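You operate a simulated robot arm through the tools that you are given. There is no shell and no other tool.

You are at the controls of a simulated two-armed robot. One attempt, no reset.

TASK
Tip both filled white trays into the grey trays with the same parts.
Fine: the white trays are in the bench drawer; put them back and shut it. Where these are worked on the way, their far stop is far enough and under half their travel is too little: bench drawer.
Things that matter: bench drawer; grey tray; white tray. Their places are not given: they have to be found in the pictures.

The check looks at the end state, three seconds after you hand in, the way a careful person would. Anything else that was tipped, shoved, dropped, spilled or broken makes it a failure.

THE ROBOT
Two 7-joint arms with fingered hands on one trunk that stands fixed in place. Base frame: the origin is at the foot of the trunk, x ahead of it, y to its left, z up. Readings come in mm, rad, newtons and seconds.
The left shoulder is at [23, 173, 1473], the right one opposite. With the tool pointing down near the work surface each hand reaches from about 100 to 420 mm from the base axis, measured 20 degrees to its own side. Payload 3.5 kg a hand.
The TCP of each hand is the grasp point between the finger pads, 30 mm short of the fingertips. In the tool frame z runs along the fingers and y along their closing line. The gripper opens to 104 mm; its body begins 35 mm behind the TCP. The gripper is a hand of 3 fingers: y runs from the thumb to the fingers, the wrist lies at [-15, -104, -178] in the tool frame, and closing takes about 1.5 s.
Orientation is that of the tool frame in the base frame, as [roll, pitch, yaw] about the fixed x, y, z axes, in that order (R = Rz(yaw) Ry(pitch) Rx(roll)). With the fingers straight down and the wrist toward the robot, the tool's x, y and z point along [0, 1, 0], [1, 0, 0] and [0, 0, -1] of the base frame.

THE INTERFACE
- The arms move only by the tool move_arm. It takes "left_series", "right_series" or both (then of equal length, played together; a hand with none holds still); each is a list of rows, each a list of 7 numbers: the shift along the tool's x, y, z in mm, then the turn, a rotation vector about the tool's x, y, z in rad, then the opening, from 0 (shut) to 1 (fully open). In form: [[x, y, z, rx, ry, rz, jaw], ...]. A call has 1 to 20 rows; each row is the pose to reach, as a shift and turn from the pose commanded when the call began, along the tool's axes at that moment. Each row takes 0.2 s and may step no farther than 50 mm and 0.15 rad from the row before; otherwise, or with a gripper value out of range, the whole call is refused. Where a pose cannot be reached the arm comes as near as it can. A force on the tool above 90 N (or 10 N above the force at the start of the call, whichever is more), or a blocked arm, ends the call early, and 0.2 s more pass. The fingers move at their own pace (about 72 mm/s each) and stop on an object; they squeeze with about 21 N. The grip force told is the motor's: it shows also when the fingers shut on nothing. Time passes only in rows, and 0.2 s behind the last, so rows that repeat a pose let the fingers close. It gives the time, the measured TCP pose, the force on the tool (base axes), the opening and the grip force at its end, in the units of the frame above (readings bear some noise), with the torque about the TCP (base axes, N m) and any sound that the robot's microphone picked up.
- Cameras (640 x 400 px; columns grow to the right, rows downward): "scene" is now at [83.6, -26.5, 1614.6]; the picture's right is [-0.41, -0.91, 0.00], its down [-0.69, 0.31, -0.66] and it looks along [0.60, -0.27, -0.75] (base axes); focal length 332 px, centre (320, 200). "left" rides on the left gripper at [-64, -94, -117] in its tool frame; the picture's right is [-0.72, -0.33, 0.61], its down [0.64, -0.65, 0.40] and it looks along [0.27, 0.68, 0.68] (tool axes); focal length 238 px, centre (320, 200). "right" rides on the right gripper at [64, -94, -117] in its tool frame; the picture's right is [-0.72, 0.33, -0.61], its down [-0.64, -0.65, 0.40] and it looks along [-0.27, 0.68, 0.68] (tool axes); focal length 238 px, centre (320, 200).
- camera(camera): a new picture of that camera. No time passes.
- lift_body(by): moves the trunk up (or, below 0, down) by that many mm; the arms and the scene camera ride with it, the base frame stays. It gives what a move gives, with no picture.
- grasp_type(shape, hand): the hand has 3 fingers and takes this shape, open, in about a second: jaw (thumb against the fingers, like two jaws); tri (thumb and two fingers); tip (a fingertip pinch); poke (one finger out to press); point (the index stretched); flat (the hand flat); cup (the hand cupped); fist (a fist). The gripper value then closes the fingers along that shape, each until it touches; the sizes above hold for jaw. It gives what a move gives, with no picture.
- head_to(pan, tilt): turns the head with the scene camera to pan (to the left, within 1.501 rad either way) and tilt (down, from -0.506 to 1.204), counted from straight ahead of the robot (the tilt from the chest, where the trunk bows). It gives what a move gives.
- locate(camera, pixels): for up to 12 pixels [column, row] of the newest picture of that camera ("zoom" is the newest enlarged one), the place [x, y, z] in the base frame of the surface seen there, good to about 3 mm, but the place of the scene camera against the robot may be out by one fixed shift of up to 18 mm in any direction. No time passes.
- close_up(camera, box): a new picture of the part [left, top, right, bottom] of that camera's present view, enlarged. No time passes.
- finish_job(): hands the job in; it is judged then, once.

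Open the grippers and draw the arms clear of the work before you hand the job in, unless the task says otherwise.

The tools are called after "Call:" by a JSON object that holds its "op" and its "data". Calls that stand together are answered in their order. move_arm: Moves the arms, as the interface text tells. Its arguments: {"type":"object","properties":{"left_series":{"type":"array","items":{"type":"array","items":{"type":"number"}}},"right_series":{"type":"array","items":{"type":"array","items":{"type":"number"}}}},"required":[]} The other tools are called the same way: lift_body (by) moves the trunk up or down; grasp_type (shape, hand) gives the hand a shape; head_to (pan, tilt) turns the head that bears the scene camera; camera (camera) takes a picture; locate (camera, pixels) gives the place of the surface under pixels of a picture; close_up (camera, box) takes an enlarged picture of a part of a camera's view; finish_job () hands the job in.

At the start:

```text
clock: 0.0
left_tool_pos: [533.5, 9.5, 1275.4]
left_tool_rot: [-3.141, 0.001, 1.572]
left_ft_force: [0.9, 0.8, 0.8]
left_torque: [-0.01, 0.02, 0.0]
left_width: 103.5
left_gripper_force: 0.1
left_shape: jaw
right_tool_pos: [294.8, -368.5, 1206.4]
right_tool_rot: [-3.14, 0.001, 1.573]
right_ft_force: [0.2, 0.8, 0.0]
right_torque: [-0.02, 0.03, -0.04]
right_width: 103.6
right_gripper_force: 0.0
right_shape: jaw
trunk travel left (down, up): [-567.0, 187.0]
head pan, tilt (commanded): [-0.419, 0.848]
```

scene: 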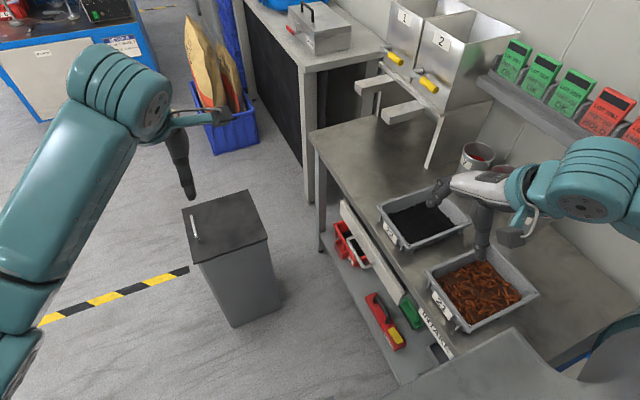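
right: 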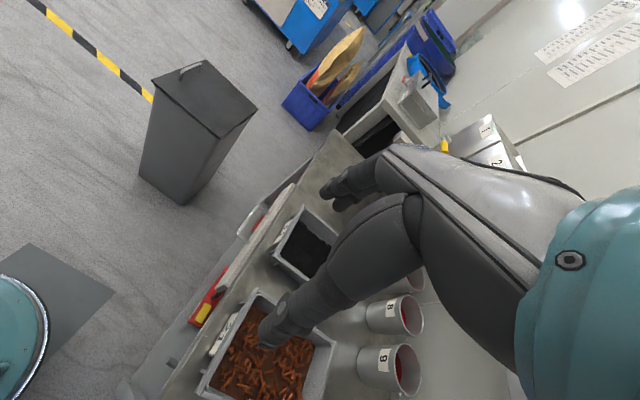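
left: 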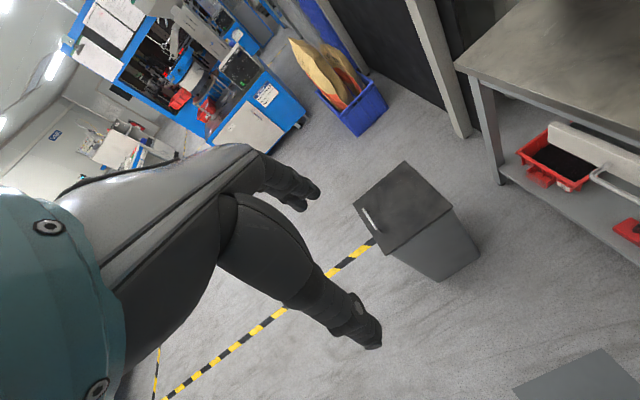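

The scene shows a bench to the right with two grey trays (black parts near 423,220; copper parts near 482,292) and what looks like a drawer front along the bench edge near (375,250). I take fresh close-ups to study them.

Call:
{"op": "close_up", "data": {"camera": "scene", "box": [300, 160, 560, 380]}}

Call:
{"op": "camera", "data": {"camera": "scene"}}

```text
1.82 times, centred on (430, 270) of scene
```

zoom: 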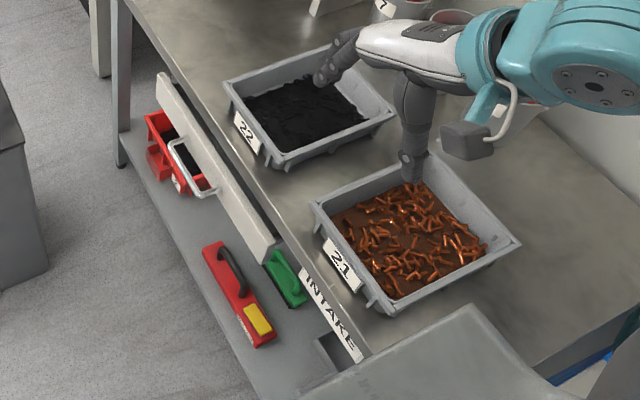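

```text
taken
```

scene: 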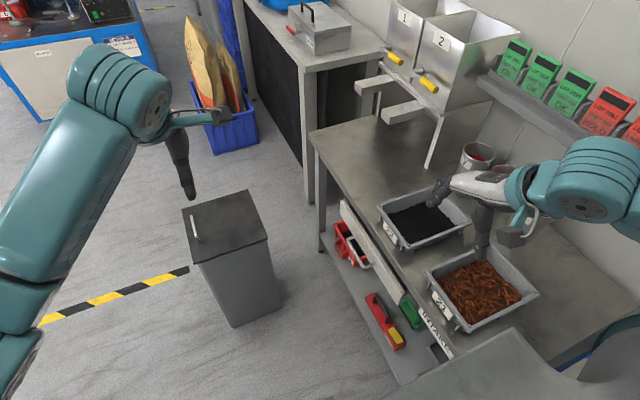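

The drawer front runs from about (343,205) to (400,300) in the scene with a handle near (357,240). I measure key points on the drawer, trays and bench.

Call:
{"op": "locate", "data": {"camera": "scene", "pixels": [[343, 203], [403, 300], [353, 232], [370, 268], [316, 130], [378, 205], [398, 250], [470, 220], [428, 268], [466, 330], [538, 290], [420, 130]]}}

Call:
{"op": "close_up", "data": {"camera": "scene", "box": [320, 190, 440, 310]}}

```text
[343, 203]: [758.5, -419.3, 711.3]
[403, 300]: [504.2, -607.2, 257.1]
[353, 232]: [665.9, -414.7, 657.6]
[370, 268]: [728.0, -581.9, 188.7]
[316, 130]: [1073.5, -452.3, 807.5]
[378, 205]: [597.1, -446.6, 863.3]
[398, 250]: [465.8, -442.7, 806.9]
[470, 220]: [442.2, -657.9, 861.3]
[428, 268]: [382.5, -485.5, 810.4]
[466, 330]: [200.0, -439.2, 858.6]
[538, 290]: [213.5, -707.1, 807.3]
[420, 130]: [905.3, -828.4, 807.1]
```

```text
3.33 times, centred on (380, 250) of scene
```

zoom: 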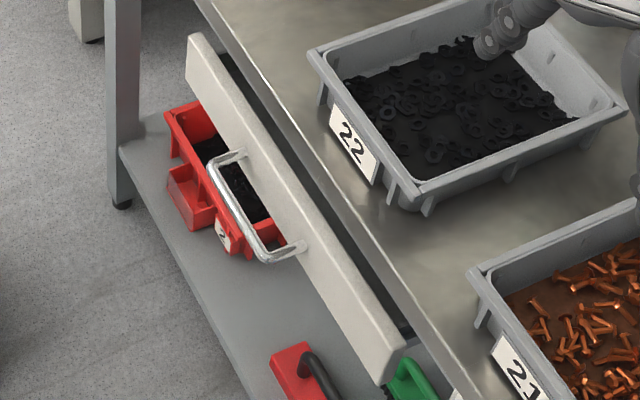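

The bench front edge lies along x at y≈-445 with its top at z≈807; the drawer front stands out a little ahead of it. I measure points on the drawer front, handle and tray corners through the zoom.

Call:
{"op": "locate", "data": {"camera": "zoom", "pixels": [[192, 40], [205, 35], [395, 365], [383, 380], [230, 155], [217, 195], [240, 230], [265, 258], [300, 245], [310, 55], [410, 205], [622, 105]]}}

Call:
{"op": "close_up", "data": {"camera": "scene", "box": [400, 160, 560, 340]}}

```text
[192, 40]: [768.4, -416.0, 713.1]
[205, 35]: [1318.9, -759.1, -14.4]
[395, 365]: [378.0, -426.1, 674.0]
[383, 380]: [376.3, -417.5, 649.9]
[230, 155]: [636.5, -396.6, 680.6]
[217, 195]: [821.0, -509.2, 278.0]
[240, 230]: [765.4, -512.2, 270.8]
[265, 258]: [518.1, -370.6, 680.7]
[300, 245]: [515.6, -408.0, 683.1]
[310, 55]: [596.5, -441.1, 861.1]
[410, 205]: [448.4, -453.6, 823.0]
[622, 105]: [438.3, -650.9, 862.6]
```

```text
2.22 times, centred on (480, 250) of scene
```

zoom: 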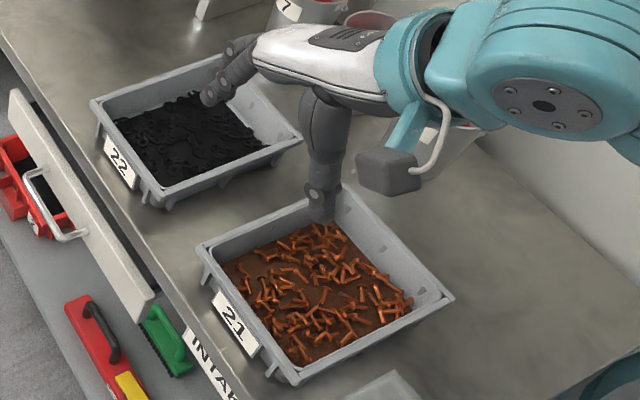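

The drawer front spans x≈375–768 at y≈-416, z≈650–715, with a bow handle whose bar runs along x at about y≈-370, z≈681, x≈518–636. I turn the head further to the right and down to see the near part of the bench before lowering the trunk.

Call:
{"op": "head_to", "data": {"pan": -0.9, "tilt": 1.0}}

Call:
{"op": "camera", "data": {"camera": "scene"}}

```text
clock: 0.9
left_tool_pos: [534.5, 8.6, 1276.3]
left_tool_rot: [-3.141, -0.003, 1.572]
left_ft_force: [-0.4, 0.1, -0.6]
left_torque: [0.01, 0.01, 0.01]
left_width: 103.6
left_gripper_force: 0.0
left_shape: jaw
right_tool_pos: [296.6, -367.7, 1206.9]
right_tool_rot: [-3.14, 0.002, 1.573]
right_ft_force: [0.1, 0.4, 0.7]
right_torque: [0.01, 0.01, -0.01]
right_width: 103.7
right_gripper_force: 0.1
right_shape: jaw
trunk travel left (down, up): [-567.0, 187.0]
head pan, tilt (commanded): [-0.901, 1.0]
```

```text
taken
```

scene: 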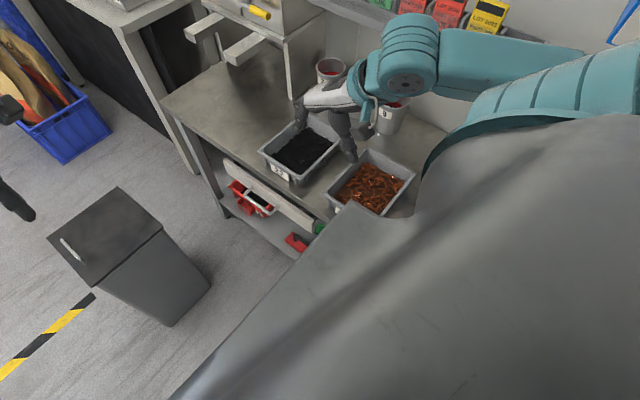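

The grey surface at the bottom is the robot's own chest. I measure the right arm's elbow and forearm to know what clears the bench when the trunk goes down.

Call:
{"op": "locate", "data": {"camera": "scene", "pixels": [[600, 90], [540, 55], [480, 60], [410, 45], [395, 80], [330, 95], [298, 108], [352, 150], [500, 110], [390, 115], [335, 70], [460, 10]]}}

Call:
{"op": "head_to", "data": {"pan": -1.4, "tilt": 0.5}}

Call:
{"op": "camera", "data": {"camera": "scene"}}

```text
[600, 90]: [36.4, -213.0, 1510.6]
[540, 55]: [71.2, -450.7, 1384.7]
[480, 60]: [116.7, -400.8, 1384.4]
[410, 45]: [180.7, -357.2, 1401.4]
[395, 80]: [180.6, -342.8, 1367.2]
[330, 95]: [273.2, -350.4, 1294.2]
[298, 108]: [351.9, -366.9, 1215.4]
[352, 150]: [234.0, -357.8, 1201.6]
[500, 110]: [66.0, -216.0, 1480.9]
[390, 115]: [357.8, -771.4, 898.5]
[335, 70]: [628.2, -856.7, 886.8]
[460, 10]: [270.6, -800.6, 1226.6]
```

```text
clock: 1.9
left_tool_pos: [534.4, 9.1, 1275.8]
left_tool_rot: [-3.141, 0.001, 1.569]
left_ft_force: [0.4, 0.8, -0.1]
left_torque: [0.0, 0.01, 0.0]
left_width: 103.5
left_gripper_force: 0.2
left_shape: jaw
right_tool_pos: [295.5, -368.4, 1206.9]
right_tool_rot: [3.141, 0.003, 1.574]
right_ft_force: [-0.2, -0.1, -0.1]
right_torque: [0.0, 0.01, -0.01]
right_width: 103.7
right_gripper_force: 0.0
right_shape: jaw
trunk travel left (down, up): [-567.0, 187.0]
head pan, tilt (commanded): [-1.4, 0.499]
```

```text
taken
```

scene: 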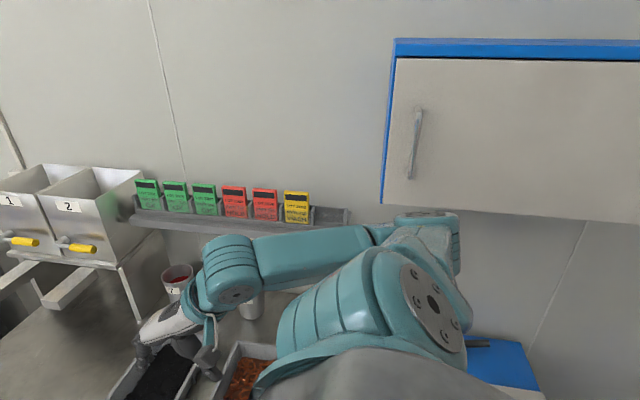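

The right elbow sits out near (435,240), above the back of the bench. I measure the elbow and the wall furniture.

Call:
{"op": "locate", "data": {"camera": "scene", "pixels": [[440, 220], [450, 260], [400, 220], [370, 245], [320, 250], [330, 225], [390, 150], [490, 345], [520, 370], [250, 310], [175, 270], [300, 235]]}}

Call:
{"op": "close_up", "data": {"camera": "scene", "box": [100, 160, 420, 400]}}

```text
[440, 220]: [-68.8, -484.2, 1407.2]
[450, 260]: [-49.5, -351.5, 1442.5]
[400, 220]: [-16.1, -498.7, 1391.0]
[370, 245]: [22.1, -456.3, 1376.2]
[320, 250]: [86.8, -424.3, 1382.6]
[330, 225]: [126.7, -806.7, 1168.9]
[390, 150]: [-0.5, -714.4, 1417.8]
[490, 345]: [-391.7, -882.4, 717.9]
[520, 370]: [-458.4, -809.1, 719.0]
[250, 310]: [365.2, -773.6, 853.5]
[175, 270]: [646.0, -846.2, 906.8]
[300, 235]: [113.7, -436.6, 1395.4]
```

```text
1.67 times, centred on (260, 280) of scene
```

zoom: 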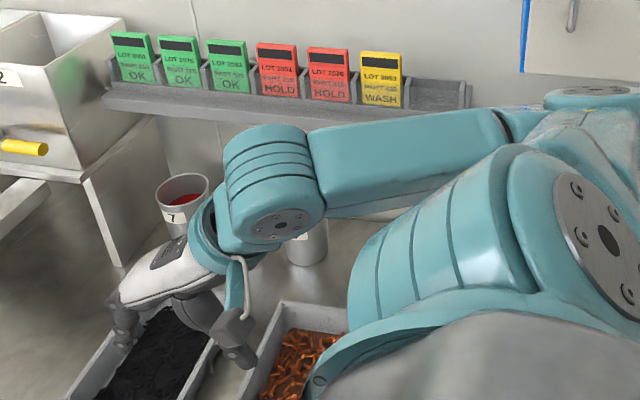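

The right elbow is near (-40,-500,1400) and the forearm is well above the bench. I now look ahead and left-down to check what is beneath the left hand before lowering.

Call:
{"op": "head_to", "data": {"pan": 0.0, "tilt": 0.9}}

Call:
{"op": "camera", "data": {"camera": "scene"}}

Call:
{"op": "camera", "data": {"camera": "right"}}

```text
clock: 3.4
left_tool_pos: [533.9, 7.8, 1276.8]
left_tool_rot: [-3.141, 0.002, 1.572]
left_ft_force: [0.0, 0.2, -0.5]
left_torque: [0.01, 0.0, 0.0]
left_width: 103.5
left_gripper_force: 0.1
left_shape: jaw
right_tool_pos: [294.6, -369.3, 1206.8]
right_tool_rot: [-3.14, 0.003, 1.573]
right_ft_force: [0.6, 0.4, 0.0]
right_torque: [0.01, 0.01, 0.01]
right_width: 103.7
right_gripper_force: 0.1
right_shape: jaw
trunk travel left (down, up): [-567.0, 187.0]
head pan, tilt (commanded): [0.0, 0.901]
```

```text
taken
```

scene: 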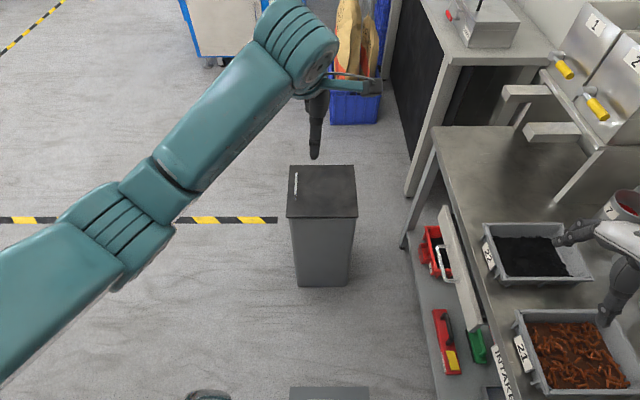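

```text
taken
```

right: 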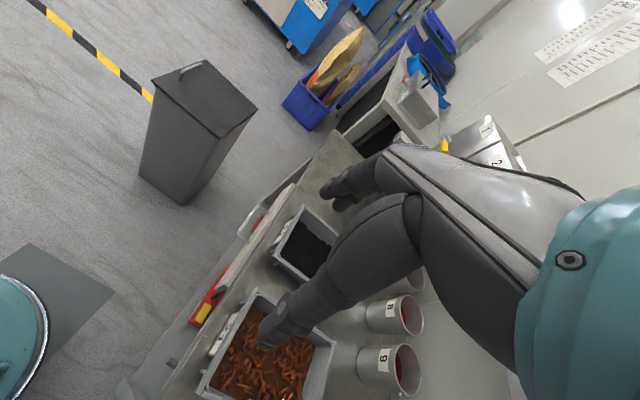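

The bin stands beneath the left hand's view around (322,200). I measure it, plus the drawer parts as seen by the right wrist camera.

Call:
{"op": "locate", "data": {"camera": "scene", "pixels": [[290, 168], [354, 168], [288, 215], [356, 215], [340, 95], [150, 240], [440, 250], [450, 220], [480, 310], [497, 350], [520, 310], [482, 228]]}}

Call:
{"op": "locate", "data": {"camera": "right", "pixels": [[295, 187], [222, 280], [330, 150], [270, 262], [300, 208], [255, 290], [205, 390], [335, 345], [190, 390], [380, 130], [385, 310], [385, 370]]}}

Call:
{"op": "close_up", "data": {"camera": "right", "box": [180, 150, 360, 400]}}

```text
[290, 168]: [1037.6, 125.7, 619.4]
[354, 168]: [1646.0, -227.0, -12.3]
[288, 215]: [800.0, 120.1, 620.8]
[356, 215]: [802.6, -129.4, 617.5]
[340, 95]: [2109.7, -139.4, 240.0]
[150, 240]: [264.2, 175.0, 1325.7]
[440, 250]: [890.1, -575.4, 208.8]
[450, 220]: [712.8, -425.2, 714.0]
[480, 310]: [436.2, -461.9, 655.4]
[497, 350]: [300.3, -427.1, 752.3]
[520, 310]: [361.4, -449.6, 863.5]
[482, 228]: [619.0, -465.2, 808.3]
```

```text
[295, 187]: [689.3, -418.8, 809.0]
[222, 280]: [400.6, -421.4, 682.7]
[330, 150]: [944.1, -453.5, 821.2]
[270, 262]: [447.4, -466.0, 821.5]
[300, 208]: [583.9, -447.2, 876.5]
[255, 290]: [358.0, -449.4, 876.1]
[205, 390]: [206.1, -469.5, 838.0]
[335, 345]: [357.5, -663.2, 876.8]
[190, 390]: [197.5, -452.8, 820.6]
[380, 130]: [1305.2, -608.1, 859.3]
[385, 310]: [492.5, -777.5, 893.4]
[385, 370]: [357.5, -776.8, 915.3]
```

```text
1.60 times, centred on (270, 275) of right
```

zoom: 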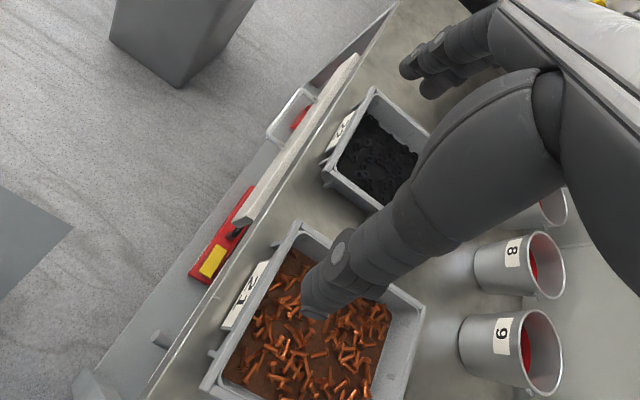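

Comparing tray rims (scene z≈863, wrist camera z≈876) the scene camera reads about 13 mm low in z and ~0–3 mm off in x. I move the right hand out from the bench front (+y) and the left hand further left before lowering the trunk.

Call:
{"op": "move_arm", "data": {"right_series": [[40, 0, 0, 0, 0, 0, 1], [80, 0, 0, 0, 0, 0, 1], [120, 0, 0, 0, 0, 0, 1], [150, 0, 0, 0, 0, 0, 1], [150, 0, 0, 0, 0, 0, 1], [150, 0, 0, 0, 0, 0, 1]], "left_series": [[40, 0, 0, 0, 0, 0, 1], [80, 0, 0, 0, 0, 0, 1], [120, 0, 0, 0, 0, 0, 1], [160, 0, 0, 0, 0, 0, 1], [200, 0, 0, 0, 0, 0, 1], [240, 0, 0, 0, 0, 0, 1]]}}

Call:
{"op": "lift_body", "data": {"by": -250}}

Call:
{"op": "head_to", "data": {"pan": -0.8, "tilt": 0.8}}

Call:
{"op": "camera", "data": {"camera": "scene"}}

Call:
{"op": "camera", "data": {"camera": "right"}}

```text
clock: 4.8
left_tool_pos: [533.4, 251.6, 1272.9]
left_tool_rot: [3.141, 0.002, 1.57]
left_ft_force: [0.0, 0.3, 0.4]
left_torque: [0.0, 0.01, -0.04]
left_width: 103.7
left_gripper_force: 0.0
left_shape: jaw
right_tool_pos: [335.8, -219.2, 1184.3]
right_tool_rot: [-3.139, 0.0, 1.572]
right_ft_force: [0.6, -0.3, 1.1]
right_torque: [-0.04, 0.01, 0.01]
right_width: 103.8
right_gripper_force: 0.0
right_shape: jaw
right hand out of reach, approached as far as the arm can: row 1, 2, 3, 4, 5, 6
trunk travel left (down, up): [-567.0, 187.0]
head pan, tilt (commanded): [0.0, 0.901]
```

```text
clock: 7.4
left_tool_pos: [533.1, 248.0, 1026.0]
left_tool_rot: [3.138, -0.001, 1.572]
left_ft_force: [0.0, 0.3, -0.3]
left_torque: [0.0, 0.0, 0.01]
left_width: 103.3
left_gripper_force: 0.0
left_shape: jaw
right_tool_pos: [343.1, -218.0, 902.9]
right_tool_rot: [-3.042, 0.001, 1.572]
right_ft_force: [-0.3, 0.1, 0.5]
right_torque: [0.02, 0.01, 0.03]
right_width: 103.8
right_gripper_force: 0.1
right_shape: jaw
trunk travel left (down, up): [-317.0, 437.0]
head pan, tilt (commanded): [0.0, 0.901]
```

```text
clock: 8.5
left_tool_pos: [533.5, 249.0, 1025.7]
left_tool_rot: [-3.14, 0.001, 1.571]
left_ft_force: [-0.1, 0.5, -0.1]
left_torque: [0.01, 0.03, 0.01]
left_width: 103.5
left_gripper_force: 0.0
left_shape: jaw
right_tool_pos: [343.4, -218.3, 903.4]
right_tool_rot: [-3.04, 0.0, 1.573]
right_ft_force: [-0.4, 0.1, 0.0]
right_torque: [0.03, -0.02, -0.03]
right_width: 104.1
right_gripper_force: 0.1
right_shape: jaw
trunk travel left (down, up): [-317.0, 437.0]
head pan, tilt (commanded): [-0.799, 0.799]
```

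```text
taken
```

scene: 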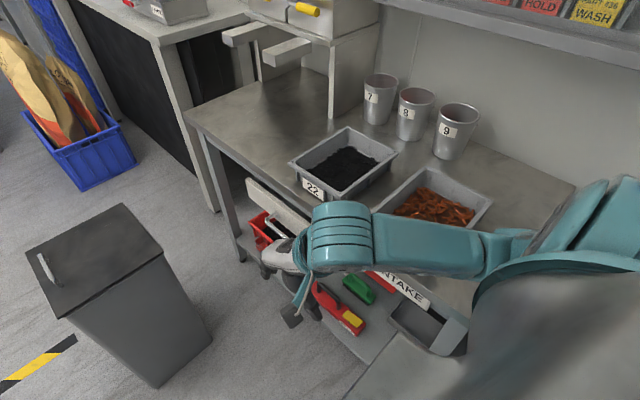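

```text
taken
```

right: 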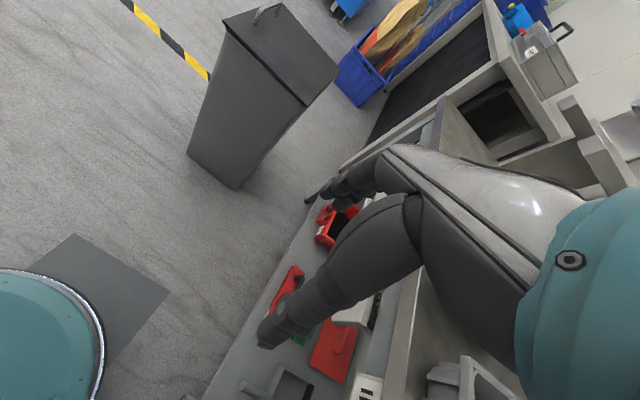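

The right arm was too folded at that place; I bring the right hand forward 150 mm to a comfortable place (about 445,-218) and lower the trunk a further 230 mm.

Call:
{"op": "move_arm", "data": {"right_series": [[0, 40, 0, 0, 0, 0, 1], [0, 80, 0, 0, 0, 0, 1], [0, 120, 0, 0, 0, 0, 1], [0, 150, 0, 0, 0, 0, 1], [0, 150, 0, 0, 0, 0, 1]]}}

Call:
{"op": "lift_body", "data": {"by": -230}}

Call:
{"op": "camera", "data": {"camera": "scene"}}

Call:
{"op": "camera", "data": {"camera": "right"}}

```text
clock: 9.7
left_tool_pos: [533.6, 249.3, 1026.6]
left_tool_rot: [-3.14, -0.001, 1.572]
left_ft_force: [0.1, -0.2, 0.0]
left_torque: [-0.02, -0.01, -0.02]
left_width: 103.7
left_gripper_force: 0.1
left_shape: jaw
right_tool_pos: [493.3, -218.8, 887.3]
right_tool_rot: [-3.042, 0.0, 1.573]
right_ft_force: [-0.5, -0.4, 0.1]
right_torque: [-0.02, -0.03, -0.01]
right_width: 103.8
right_gripper_force: 0.1
right_shape: jaw
trunk travel left (down, up): [-317.0, 437.0]
head pan, tilt (commanded): [-0.799, 0.799]
```

```text
clock: 11.6
left_tool_pos: [518.0, 299.6, 840.3]
left_tool_rot: [3.108, 0.069, 1.569]
left_ft_force: [-0.6, 0.2, 0.6]
left_torque: [-0.02, 0.0, 0.01]
left_width: 103.5
left_gripper_force: 0.0
left_shape: jaw
right_tool_pos: [493.4, -231.8, 754.4]
right_tool_rot: [-3.119, 0.221, 1.539]
right_ft_force: [0.2, -0.1, 0.4]
right_torque: [0.0, -0.03, 0.0]
right_width: 103.6
right_gripper_force: 0.0
right_shape: jaw
trunk travel left (down, up): [-130.0, 624.0]
head pan, tilt (commanded): [-0.799, 0.799]
stopped: the arm was blocked; the commanded pose is now the measured one
```

```text
taken
```

scene: 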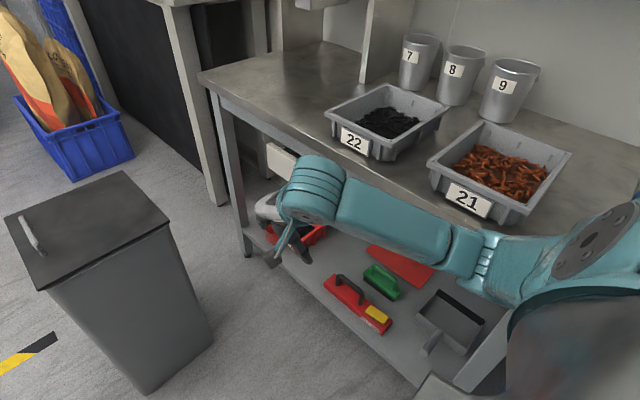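

```text
taken
```

right: 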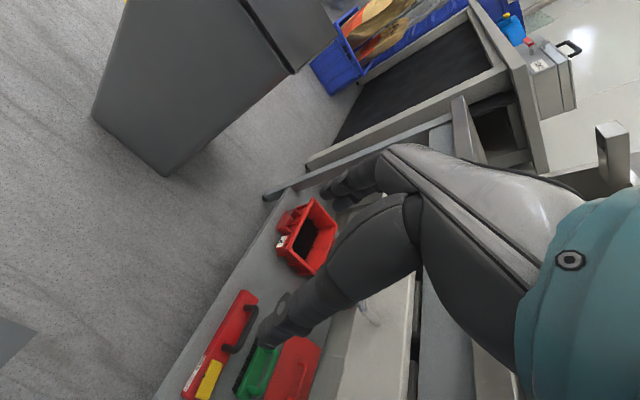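

The lowering stopped as blocked after about 187 mm. I look at where the right elbow is relative to the bench edge near (490,270), and at the left arm.

Call:
{"op": "locate", "data": {"camera": "scene", "pixels": [[490, 265], [465, 275], [520, 300], [590, 250], [400, 210], [440, 270], [470, 200], [430, 170], [320, 200], [480, 295], [540, 260], [620, 220]]}}

Call:
{"op": "close_up", "data": {"camera": "scene", "box": [380, 120, 640, 400]}}

Call:
{"op": "camera", "data": {"camera": "left"}}

```text
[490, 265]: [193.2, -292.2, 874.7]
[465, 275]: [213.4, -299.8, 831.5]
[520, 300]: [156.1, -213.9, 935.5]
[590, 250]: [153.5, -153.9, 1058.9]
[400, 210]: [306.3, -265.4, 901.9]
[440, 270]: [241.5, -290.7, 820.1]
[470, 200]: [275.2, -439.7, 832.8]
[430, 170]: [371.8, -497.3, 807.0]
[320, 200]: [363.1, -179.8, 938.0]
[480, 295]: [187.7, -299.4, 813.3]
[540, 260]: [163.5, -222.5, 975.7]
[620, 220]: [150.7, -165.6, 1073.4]
```

```text
1.43 times, centred on (510, 260) of scene
```

zoom: 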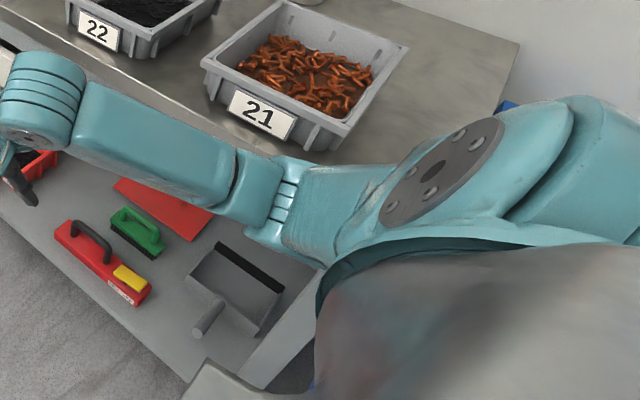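

```text
taken
```

left: 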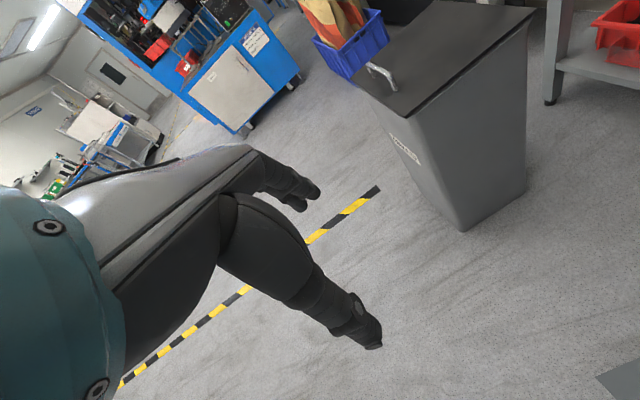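

The right elbow hangs near (190,-295,830), in front of the bench edge; nothing on the bench looks touched. I look down and toward the left arm to find what blocked.

Call:
{"op": "head_to", "data": {"pan": -0.3, "tilt": 1.2}}

Call:
{"op": "camera", "data": {"camera": "scene"}}

Call:
{"op": "head_to", "data": {"pan": 0.6, "tilt": 1.0}}

Call:
{"op": "camera", "data": {"camera": "scene"}}

```text
clock: 12.5
left_tool_pos: [517.5, 299.9, 838.9]
left_tool_rot: [3.112, 0.071, 1.57]
left_ft_force: [-0.1, 0.5, 0.0]
left_torque: [0.06, -0.01, 0.01]
left_width: 103.5
left_gripper_force: 0.1
left_shape: jaw
right_tool_pos: [493.9, -233.4, 753.4]
right_tool_rot: [-3.116, 0.224, 1.538]
right_ft_force: [-0.3, 0.0, -0.1]
right_torque: [0.01, -0.01, 0.01]
right_width: 103.9
right_gripper_force: 0.0
right_shape: jaw
trunk travel left (down, up): [-130.0, 624.0]
head pan, tilt (commanded): [-0.3, 1.201]
```

```text
taken
```

scene: 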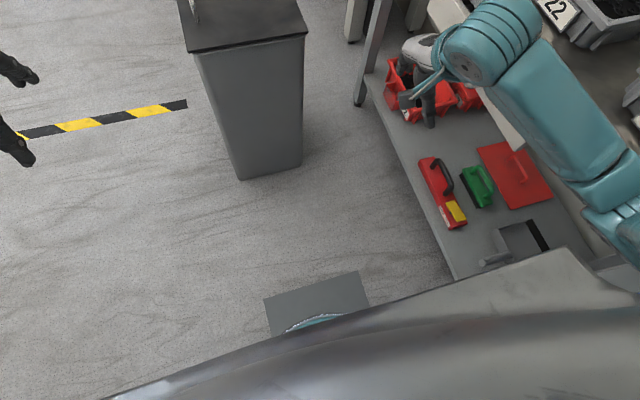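

```text
clock: 13.7
left_tool_pos: [519.8, 300.3, 838.6]
left_tool_rot: [3.113, 0.07, 1.57]
left_ft_force: [0.0, 0.5, 0.0]
left_torque: [-0.01, -0.03, 0.01]
left_width: 104.0
left_gripper_force: 0.1
left_shape: jaw
right_tool_pos: [494.5, -233.0, 752.7]
right_tool_rot: [-3.115, 0.225, 1.538]
right_ft_force: [-1.1, 0.6, 0.2]
right_torque: [0.01, 0.01, 0.0]
right_width: 103.7
right_gripper_force: 0.1
right_shape: jaw
trunk travel left (down, up): [-130.0, 624.0]
head pan, tilt (commanded): [0.6, 1.0]
```

```text
taken
```

scene: 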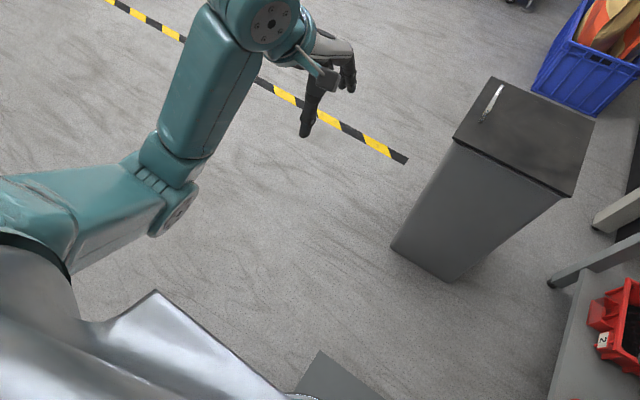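

Nothing touched; the blockage looks like an arm against its own trunk, and this height should do. I turn the right hand to a handle-grasp pose (closing line across the bar, fingers down and forward) in free space ahead of the drawer, about (555,-243,800).

Call:
{"op": "move_arm", "data": {"right_series": [[-1.6, 4.9, -4, -0.045, 0.043, 0.122, 1], [-3.2, 9.8, -8, -0.09, 0.086, 0.244, 1], [-4.8, 14.7, -12, -0.135, 0.129, 0.366, 1], [-6.3, 19.7, -16, -0.18, 0.171, 0.489, 1], [-7.9, 24.6, -20, -0.225, 0.214, 0.611, 1], [-9.5, 29.5, -24, -0.27, 0.257, 0.733, 1], [-11, 34.4, -28, -0.315, 0.3, 0.855, 1], [-12.7, 39.3, -32, -0.36, 0.343, 0.977, 1], [-14.3, 44.2, -36, -0.405, 0.386, 1.1, 1], [-15.8, 49.2, -40, -0.45, 0.429, 1.222, 1], [-17.4, 54, -44, -0.495, 0.471, 1.344, 1], [-19, 59, -48.5, -0.5406, 0.5143, 1.466, 1], [-19, 59, -48.5, -0.5406, 0.5143, 1.466, 1]]}}

Call:
{"op": "camera", "data": {"camera": "right"}}

Call:
{"op": "head_to", "data": {"pan": -0.7, "tilt": 0.9}}

Call:
{"op": "camera", "data": {"camera": "scene"}}

```text
clock: 14.6
left_tool_pos: [519.9, 299.5, 842.2]
left_tool_rot: [3.11, 0.069, 1.57]
left_ft_force: [0.5, 1.2, 0.4]
left_torque: [-0.02, 0.04, 0.01]
left_width: 103.9
left_gripper_force: 0.0
left_shape: jaw
right_tool_pos: [531.2, -298.1, 824.1]
right_tool_rot: [2.791, 0.174, 1.084]
right_ft_force: [0.4, 0.2, -0.3]
right_torque: [-0.01, -0.01, 0.01]
right_width: 103.9
right_gripper_force: 0.1
right_shape: jaw
trunk travel left (down, up): [-130.0, 624.0]
head pan, tilt (commanded): [0.6, 1.0]
stopped in row 4 (right hand): the arm was blocked; the commanded pose is now the measured one
```

```text
taken
```

right: 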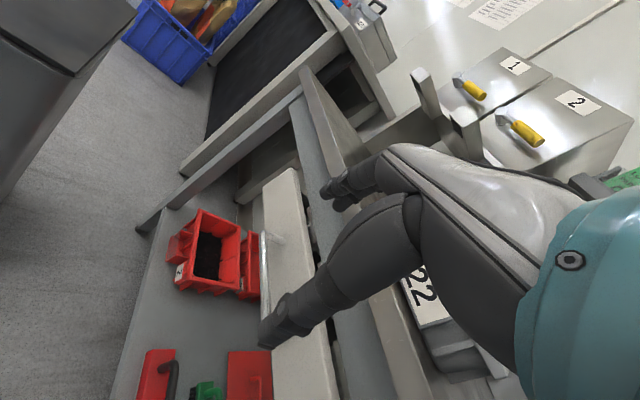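

```text
clock: 16.1
left_tool_pos: [518.1, 300.9, 843.3]
left_tool_rot: [3.11, 0.067, 1.57]
left_ft_force: [0.1, -0.2, 0.0]
left_torque: [-0.03, 0.05, -0.01]
left_width: 103.9
left_gripper_force: 0.1
left_shape: jaw
right_tool_pos: [531.9, -297.9, 825.5]
right_tool_rot: [2.79, 0.169, 1.086]
right_ft_force: [0.0, 0.1, -0.1]
right_torque: [0.02, 0.03, 0.01]
right_width: 103.7
right_gripper_force: 0.1
right_shape: jaw
trunk travel left (down, up): [-130.0, 624.0]
head pan, tilt (commanded): [-0.7, 0.901]
```

```text
taken
```

scene: 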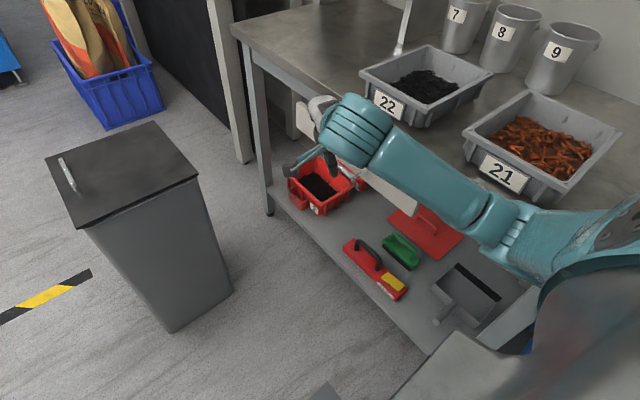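

The turn was blocked at row 4 and the hand settled at (531,-298,824). I measure the arm and chest around (500,230)–(560,300) to see what the elbow is touching.

Call:
{"op": "locate", "data": {"camera": "scene", "pixels": [[510, 225], [480, 215], [545, 240], [530, 280], [560, 290], [500, 340], [470, 350], [440, 370], [600, 230], [355, 130], [430, 180], [505, 245]]}}

Call:
{"op": "close_up", "data": {"camera": "scene", "box": [280, 80, 640, 400]}}

```text
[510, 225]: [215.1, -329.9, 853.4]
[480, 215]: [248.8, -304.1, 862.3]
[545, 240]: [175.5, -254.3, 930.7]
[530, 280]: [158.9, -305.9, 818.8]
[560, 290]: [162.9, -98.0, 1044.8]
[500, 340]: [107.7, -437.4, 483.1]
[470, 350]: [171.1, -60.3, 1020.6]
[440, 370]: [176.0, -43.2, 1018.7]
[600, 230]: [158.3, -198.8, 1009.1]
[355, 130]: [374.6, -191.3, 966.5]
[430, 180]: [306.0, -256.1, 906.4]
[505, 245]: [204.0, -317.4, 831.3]
```

```text
1.25 times, centred on (460, 240) of scene
```

zoom: 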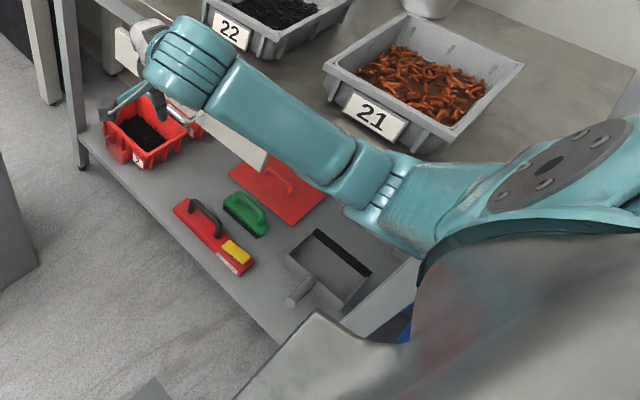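

The elbow hangs at about (205,-325,850) strongly bent, so the arm is cramped at this height. I raise the trunk 90 mm to open the arm up and check both hands again.

Call:
{"op": "lift_body", "data": {"by": 90}}

Call:
{"op": "camera", "data": {"camera": "scene"}}

```text
clock: 17.3
left_tool_pos: [532.5, 250.4, 928.7]
left_tool_rot: [3.139, 0.001, 1.57]
left_ft_force: [0.4, 0.4, -0.4]
left_torque: [-0.03, -0.01, -0.03]
left_width: 103.7
left_gripper_force: 0.0
left_shape: jaw
right_tool_pos: [539.9, -343.2, 863.3]
right_tool_rot: [2.863, 0.128, 1.097]
right_ft_force: [0.4, 0.0, -0.1]
right_torque: [-0.02, -0.02, -0.04]
right_width: 103.8
right_gripper_force: 0.1
right_shape: jaw
trunk travel left (down, up): [-220.0, 534.0]
head pan, tilt (commanded): [-0.7, 0.901]
```

```text
taken
```

scene: 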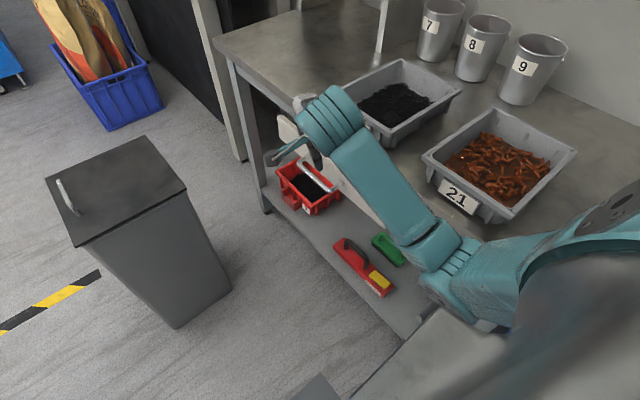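

The left hand is back where it should be and the right arm is freer. I retry the turn to the handle-grasp orientation from here, moving to about (555,-253,863).

Call:
{"op": "move_arm", "data": {"right_series": [[8.6, -2.4, -1.8, -0.0257, 0.0401, 0.1068, 1], [17.2, -4.7, -3.7, -0.0513, 0.0803, 0.2136, 1], [25.9, -7.1, -5.5, -0.077, 0.1204, 0.3204, 1], [34.5, -9.4, -7.3, -0.1027, 0.1605, 0.4272, 1], [43.1, -11.8, -9.2, -0.1284, 0.2007, 0.5341, 1], [51.7, -14.2, -11, -0.154, 0.2408, 0.6409, 1], [60.3, -16.5, -12.8, -0.1797, 0.2809, 0.7477, 1], [69, -18.9, -14.6, -0.2054, 0.321, 0.8545, 1], [77.6, -21.2, -16.5, -0.231, 0.3612, 0.9613, 1], [86.2, -23.6, -18.3, -0.2567, 0.4013, 1.0681, 1], [86.2, -23.6, -18.3, -0.2567, 0.4013, 1.0681, 1]]}}

Call:
{"op": "camera", "data": {"camera": "right"}}

Call:
{"op": "camera", "data": {"camera": "scene"}}

```text
clock: 19.2
left_tool_pos: [532.5, 247.7, 932.5]
left_tool_rot: [3.136, 0.001, 1.57]
left_ft_force: [-0.4, 0.2, 0.2]
left_torque: [-0.01, -0.01, -0.01]
left_width: 103.6
left_gripper_force: 0.2
left_shape: jaw
right_tool_pos: [550.7, -334.4, 877.2]
right_tool_rot: [2.593, -0.396, 0.439]
right_ft_force: [-0.4, -0.4, -0.3]
right_torque: [0.05, 0.02, 0.03]
right_width: 104.0
right_gripper_force: 0.0
right_shape: jaw
trunk travel left (down, up): [-220.0, 534.0]
head pan, tilt (commanded): [-0.7, 0.901]
stopped in row 9 (right hand): the arm was blocked; the commanded pose is now the measured one
```

```text
taken
```

right: 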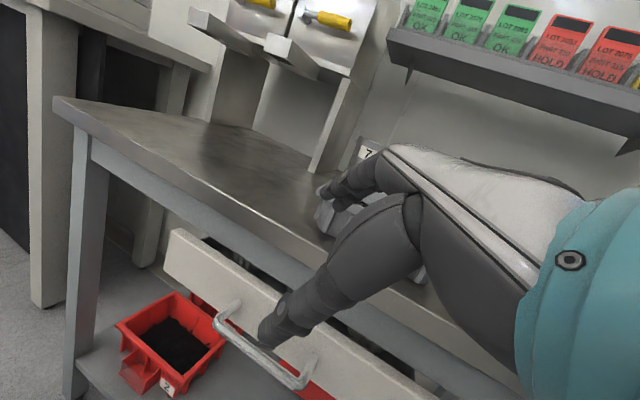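

```text
taken
```

scene: 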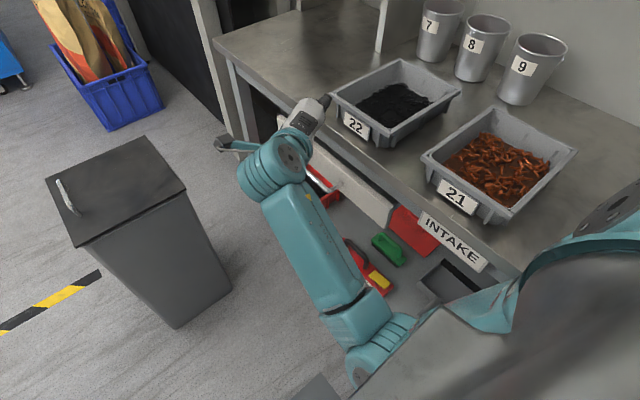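

The wrist camera now shows the drawer front with its bow handle (215–310, 300–385) and a dark gap behind the panel, but the elbow swung in against the chest. I turn back to the natural yaw (elbow out) at about (480,-330,880).

Call:
{"op": "locate", "data": {"camera": "right", "pixels": [[220, 310], [258, 350], [300, 382], [237, 303], [308, 365], [180, 235], [175, 255], [300, 320], [205, 245], [330, 345], [250, 240], [100, 130]]}}

Call:
{"op": "move_arm", "data": {"right_series": [[-5.6, -1.5, -4, 0.0707, -0.0038, -0.1196, 1], [-11.1, -2.9, -8, 0.1413, -0.0076, -0.2392, 1], [-16.7, -4.4, -12, 0.212, -0.0113, -0.3587, 1], [-22.3, -5.8, -16, 0.2827, -0.0151, -0.4783, 1], [-27.9, -7.3, -20, 0.3534, -0.0189, -0.5979, 1], [-33.4, -8.8, -24, 0.424, -0.0227, -0.7175, 1], [-39, -10.2, -28, 0.4947, -0.0265, -0.8371, 1], [-44.6, -11.7, -32, 0.5654, -0.0302, -0.9566, 1], [-50.1, -13.1, -36, 0.636, -0.034, -1.0762, 1], [-55.7, -14.6, -40.1, 0.7067, -0.0378, -1.1958, 1], [-55.7, -14.6, -40.1, 0.7067, -0.0378, -1.1958, 1]]}}

Call:
{"op": "camera", "data": {"camera": "scene"}}

```text
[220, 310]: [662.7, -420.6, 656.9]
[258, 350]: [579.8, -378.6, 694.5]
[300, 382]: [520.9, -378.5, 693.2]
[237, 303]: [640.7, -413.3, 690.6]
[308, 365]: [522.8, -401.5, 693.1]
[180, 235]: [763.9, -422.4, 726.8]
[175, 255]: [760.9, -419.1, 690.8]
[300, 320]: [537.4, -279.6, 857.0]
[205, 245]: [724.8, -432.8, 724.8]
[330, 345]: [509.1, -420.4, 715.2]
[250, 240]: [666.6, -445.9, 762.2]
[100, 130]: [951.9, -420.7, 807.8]
```

```text
clock: 21.6
left_tool_pos: [532.5, 249.0, 932.2]
left_tool_rot: [3.137, 0.002, 1.569]
left_ft_force: [0.3, 0.3, 0.0]
left_torque: [0.0, -0.02, 0.0]
left_width: 103.7
left_gripper_force: 0.0
left_shape: jaw
right_tool_pos: [479.7, -329.3, 876.1]
right_tool_rot: [-3.137, -0.005, 1.574]
right_ft_force: [1.3, -0.6, 0.6]
right_torque: [-0.02, -0.02, 0.05]
right_width: 103.8
right_gripper_force: 0.1
right_shape: jaw
trunk travel left (down, up): [-220.0, 534.0]
head pan, tilt (commanded): [-0.7, 0.901]
```

```text
taken
```

scene: 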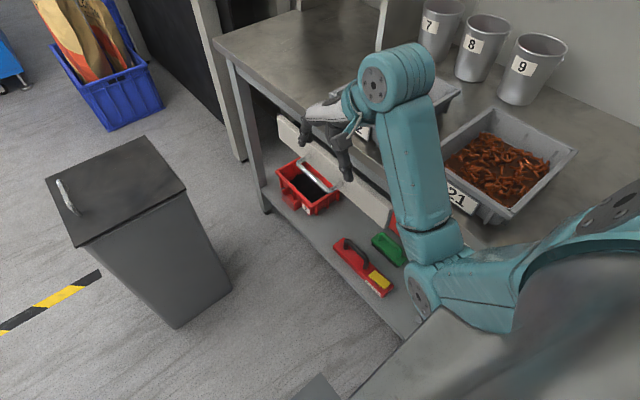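

The arm is back in a natural pose. Wrist-camera readings put the handle bar at y≈-380, z≈694, x≈521–641 and the panel face at y≈-420. I try the "point" shape and look at the hand.

Call:
{"op": "grasp_type", "data": {"hand": "right", "shape": "point"}}

Call:
{"op": "camera", "data": {"camera": "right"}}

Call:
{"op": "close_up", "data": {"camera": "scene", "box": [270, 60, 450, 220]}}

```text
clock: 22.5
left_tool_pos: [532.1, 249.1, 931.5]
left_tool_rot: [3.137, -0.002, 1.571]
left_ft_force: [0.8, -0.2, -0.5]
left_torque: [0.01, 0.02, 0.02]
left_width: 103.7
left_gripper_force: 0.0
left_shape: jaw
right_tool_pos: [479.3, -329.9, 875.8]
right_tool_rot: [-3.139, -0.005, 1.571]
right_ft_force: [0.9, 0.1, -0.5]
right_torque: [-0.01, 0.0, 0.03]
right_width: 96.0
right_gripper_force: 0.0
right_shape: point
trunk travel left (down, up): [-220.0, 534.0]
head pan, tilt (commanded): [-0.7, 0.901]
```

```text
taken
```

right: 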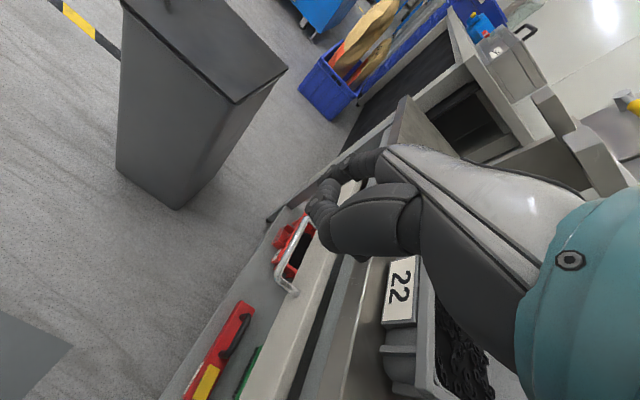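

```text
2.50 times, centred on (360, 140) of scene
```

zoom: 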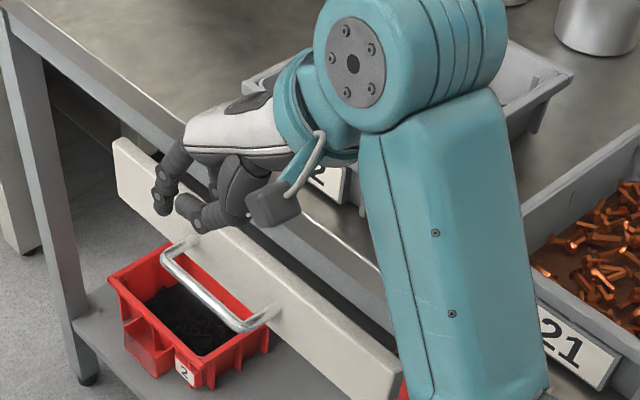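

The hand now has the thumb curled under and a finger reaching down. I look closer at the fingers in the wrist camera.

Call:
{"op": "close_up", "data": {"camera": "right", "box": [270, 110, 470, 290]}}

Call:
{"op": "locate", "data": {"camera": "right", "pixels": [[345, 170], [320, 200], [375, 165], [345, 235], [400, 200], [385, 160], [310, 210], [330, 185]]}}

```text
2.22 times, centred on (370, 200) of right
```

zoom: 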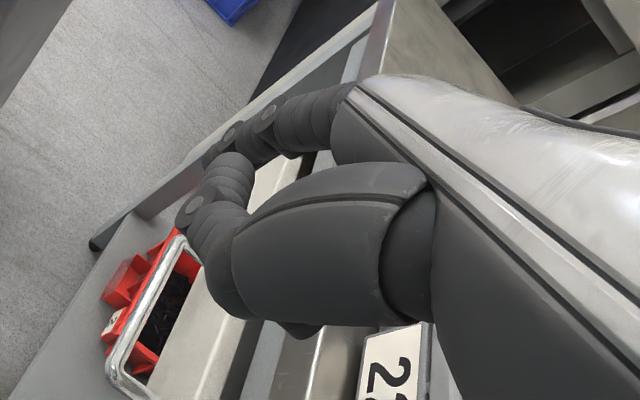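

```text
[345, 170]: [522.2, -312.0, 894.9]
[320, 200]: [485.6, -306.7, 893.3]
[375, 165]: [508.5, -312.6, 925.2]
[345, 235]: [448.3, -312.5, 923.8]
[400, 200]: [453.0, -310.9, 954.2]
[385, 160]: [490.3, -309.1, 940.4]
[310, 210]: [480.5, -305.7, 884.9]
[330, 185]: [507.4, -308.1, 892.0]
```

Point shape is not clearly a hook; instead I go back to jaw and try a grip with the thumb behind the bar: yaw the hand to the natural side (tool y toward +y) with fingers tilted toward the drawer, in free space near (540,-300,860).

Call:
{"op": "grasp_type", "data": {"hand": "right", "shape": "jaw"}}

Call:
{"op": "move_arm", "data": {"right_series": [[2.5, 5, 1.3, 0.0165, -0.0557, -0.1332, 1], [5, 10, 2.7, 0.0331, -0.1115, -0.2664, 1], [7.5, 15, 4, 0.0496, -0.1672, -0.3996, 1], [10, 20, 5.3, 0.0661, -0.2229, -0.5328, 1], [12.5, 25, 6.7, 0.0827, -0.2787, -0.666, 1], [15, 30, 8, 0.0992, -0.3344, -0.7992, 1], [17.5, 35, 9.3, 0.1157, -0.3901, -0.9324, 1], [20, 40, 10.7, 0.1323, -0.4459, -1.0656, 1], [22.5, 45, 12, 0.1488, -0.5016, -1.1988, 1], [25, 50, 13.3, 0.1653, -0.5573, -1.332, 1], [27.5, 55, 14.7, 0.1819, -0.6131, -1.4652, 1], [30, 60, 16, 0.1984, -0.6688, -1.5984, 1], [30, 60, 16, 0.1984, -0.6688, -1.5984, 1]]}}

Call:
{"op": "camera", "data": {"camera": "scene"}}

Call:
{"op": "camera", "data": {"camera": "right"}}

```text
clock: 23.4
left_tool_pos: [533.2, 249.6, 931.9]
left_tool_rot: [3.136, 0.001, 1.571]
left_ft_force: [0.9, -0.4, 1.0]
left_torque: [0.01, -0.02, -0.01]
left_width: 103.4
left_gripper_force: 0.2
left_shape: jaw
right_tool_pos: [478.9, -328.8, 876.1]
right_tool_rot: [3.141, -0.003, 1.573]
right_ft_force: [0.6, 0.7, -0.6]
right_torque: [0.01, -0.03, -0.03]
right_width: 103.8
right_gripper_force: 0.1
right_shape: jaw
trunk travel left (down, up): [-220.0, 534.0]
head pan, tilt (commanded): [-0.7, 0.901]
```

```text
clock: 26.2
left_tool_pos: [532.6, 248.8, 932.6]
left_tool_rot: [3.137, 0.001, 1.571]
left_ft_force: [0.3, 0.5, 0.1]
left_torque: [0.0, 0.02, 0.03]
left_width: 103.4
left_gripper_force: 0.2
left_shape: jaw
right_tool_pos: [539.8, -299.9, 862.3]
right_tool_rot: [-2.571, 0.256, -2.974]
right_ft_force: [-0.8, 0.1, -0.6]
right_torque: [-0.01, 0.01, -0.01]
right_width: 103.7
right_gripper_force: 0.1
right_shape: jaw
trunk travel left (down, up): [-220.0, 534.0]
head pan, tilt (commanded): [-0.7, 0.901]
```

```text
taken
```

scene: 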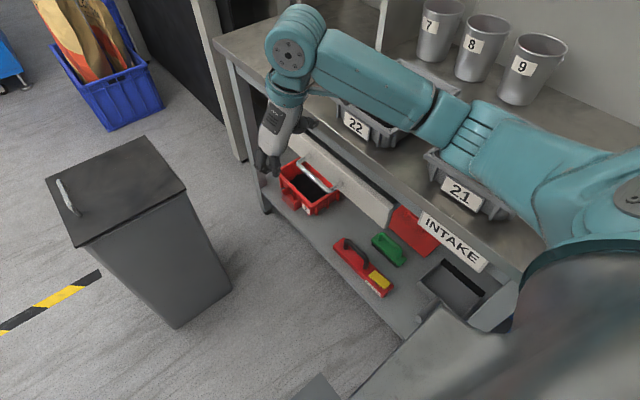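

```text
taken
```

right: 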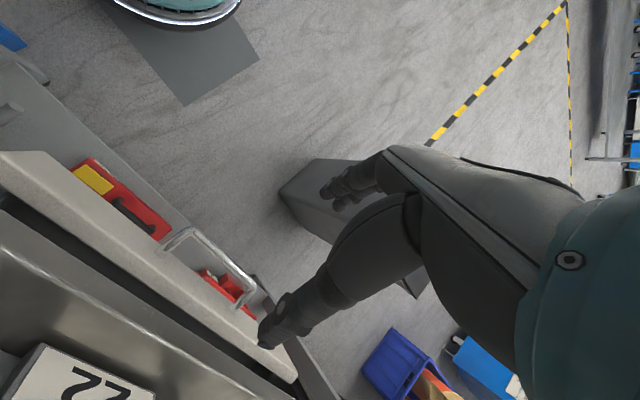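

That orientation works cleanly with the elbow out. The handle shows at (165–255, 230–300) in the wrist view; I measure it and check the elbow's height over the bench trays.

Call:
{"op": "locate", "data": {"camera": "right", "pixels": [[195, 232], [225, 262], [250, 290], [175, 240], [240, 303], [215, 250], [130, 215], [150, 245], [100, 200], [120, 245], [50, 165], [270, 350]]}}

Call:
{"op": "locate", "data": {"camera": "scene", "pixels": [[450, 130], [425, 130], [480, 160], [460, 175], [400, 125], [350, 90], [300, 55], [500, 200]]}}

Call:
{"op": "close_up", "data": {"camera": "right", "box": [100, 180, 320, 360]}}

```text
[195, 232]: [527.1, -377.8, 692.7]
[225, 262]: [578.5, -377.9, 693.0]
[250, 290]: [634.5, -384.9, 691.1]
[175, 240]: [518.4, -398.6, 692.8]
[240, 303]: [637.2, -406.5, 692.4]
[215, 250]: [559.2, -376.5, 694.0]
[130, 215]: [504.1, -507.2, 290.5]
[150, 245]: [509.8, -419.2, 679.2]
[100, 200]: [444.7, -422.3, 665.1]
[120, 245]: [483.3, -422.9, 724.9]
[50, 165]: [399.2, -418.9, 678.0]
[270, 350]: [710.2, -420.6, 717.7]
```

```text
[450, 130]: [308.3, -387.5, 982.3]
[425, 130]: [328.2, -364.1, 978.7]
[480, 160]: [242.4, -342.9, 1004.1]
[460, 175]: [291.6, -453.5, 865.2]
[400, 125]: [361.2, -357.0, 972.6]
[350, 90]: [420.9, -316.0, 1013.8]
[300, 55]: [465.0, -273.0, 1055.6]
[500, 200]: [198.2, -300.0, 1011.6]
```

```text
2.22 times, centred on (210, 270) of right
```

zoom: 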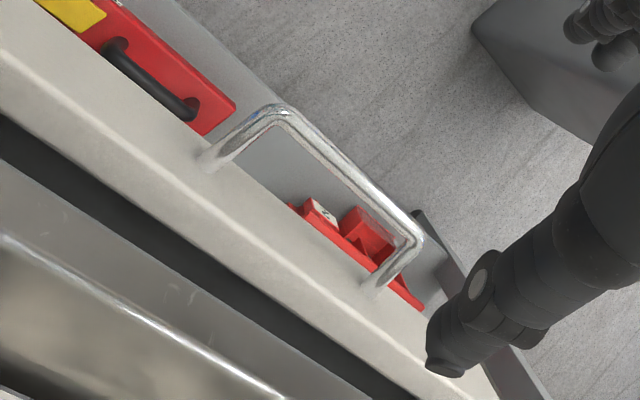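

The handle bar is at about y=-379, z=688, x 520–637, with ~35 mm free behind it. I move to a pre-grasp 70 mm short of the bar along the finger axis with the jaw opened to 0.4.

Call:
{"op": "move_arm", "data": {"right_series": [[5, 7, 25, 0, 0, 0, 0.8], [10, 15, 50, 0, 0, 0, 0.6], [16, 22, 76, 0, 0, 0, 0.4], [21.3, 29.4, 101.2, 0, 0, 0, 0.4], [21.3, 29.4, 101.2, 0, 0, 0, 0.4], [21.3, 29.4, 101.2, 0, 0, 0, 0.4]]}}

Call:
{"op": "camera", "data": {"camera": "right"}}

Call:
{"op": "camera", "data": {"camera": "scene"}}

```text
clock: 27.6
left_tool_pos: [532.8, 248.6, 932.6]
left_tool_rot: [3.137, -0.001, 1.572]
left_ft_force: [-0.8, 0.2, 0.5]
left_torque: [0.04, -0.01, -0.01]
left_width: 103.7
left_gripper_force: 0.0
left_shape: jaw
right_tool_pos: [550.6, -328.6, 757.2]
right_tool_rot: [-2.572, 0.257, -2.976]
right_ft_force: [-0.6, -0.4, -0.3]
right_torque: [0.03, 0.0, -0.02]
right_width: 42.1
right_gripper_force: 0.0
right_shape: jaw
trunk travel left (down, up): [-220.0, 534.0]
head pan, tilt (commanded): [-0.7, 0.901]
```

```text
taken
```

right: 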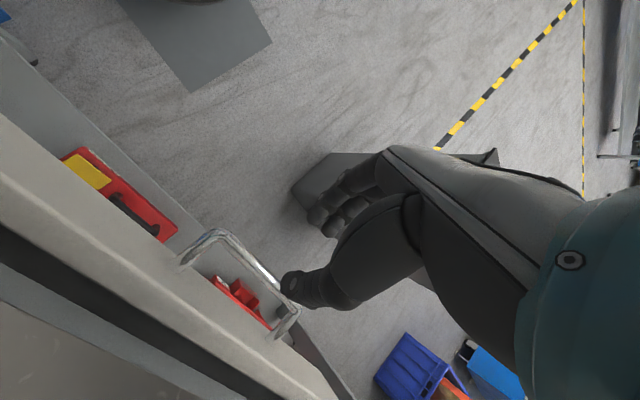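

```text
taken
```

scene: 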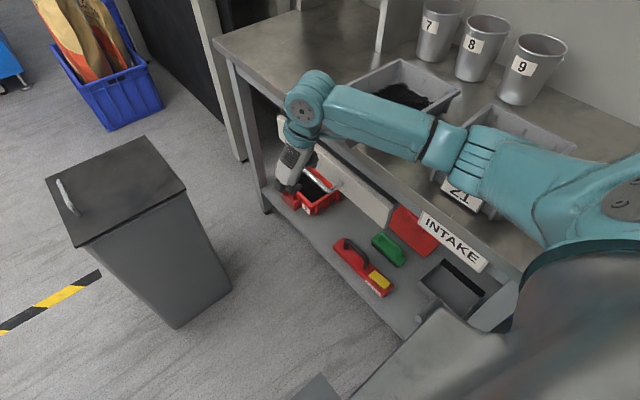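

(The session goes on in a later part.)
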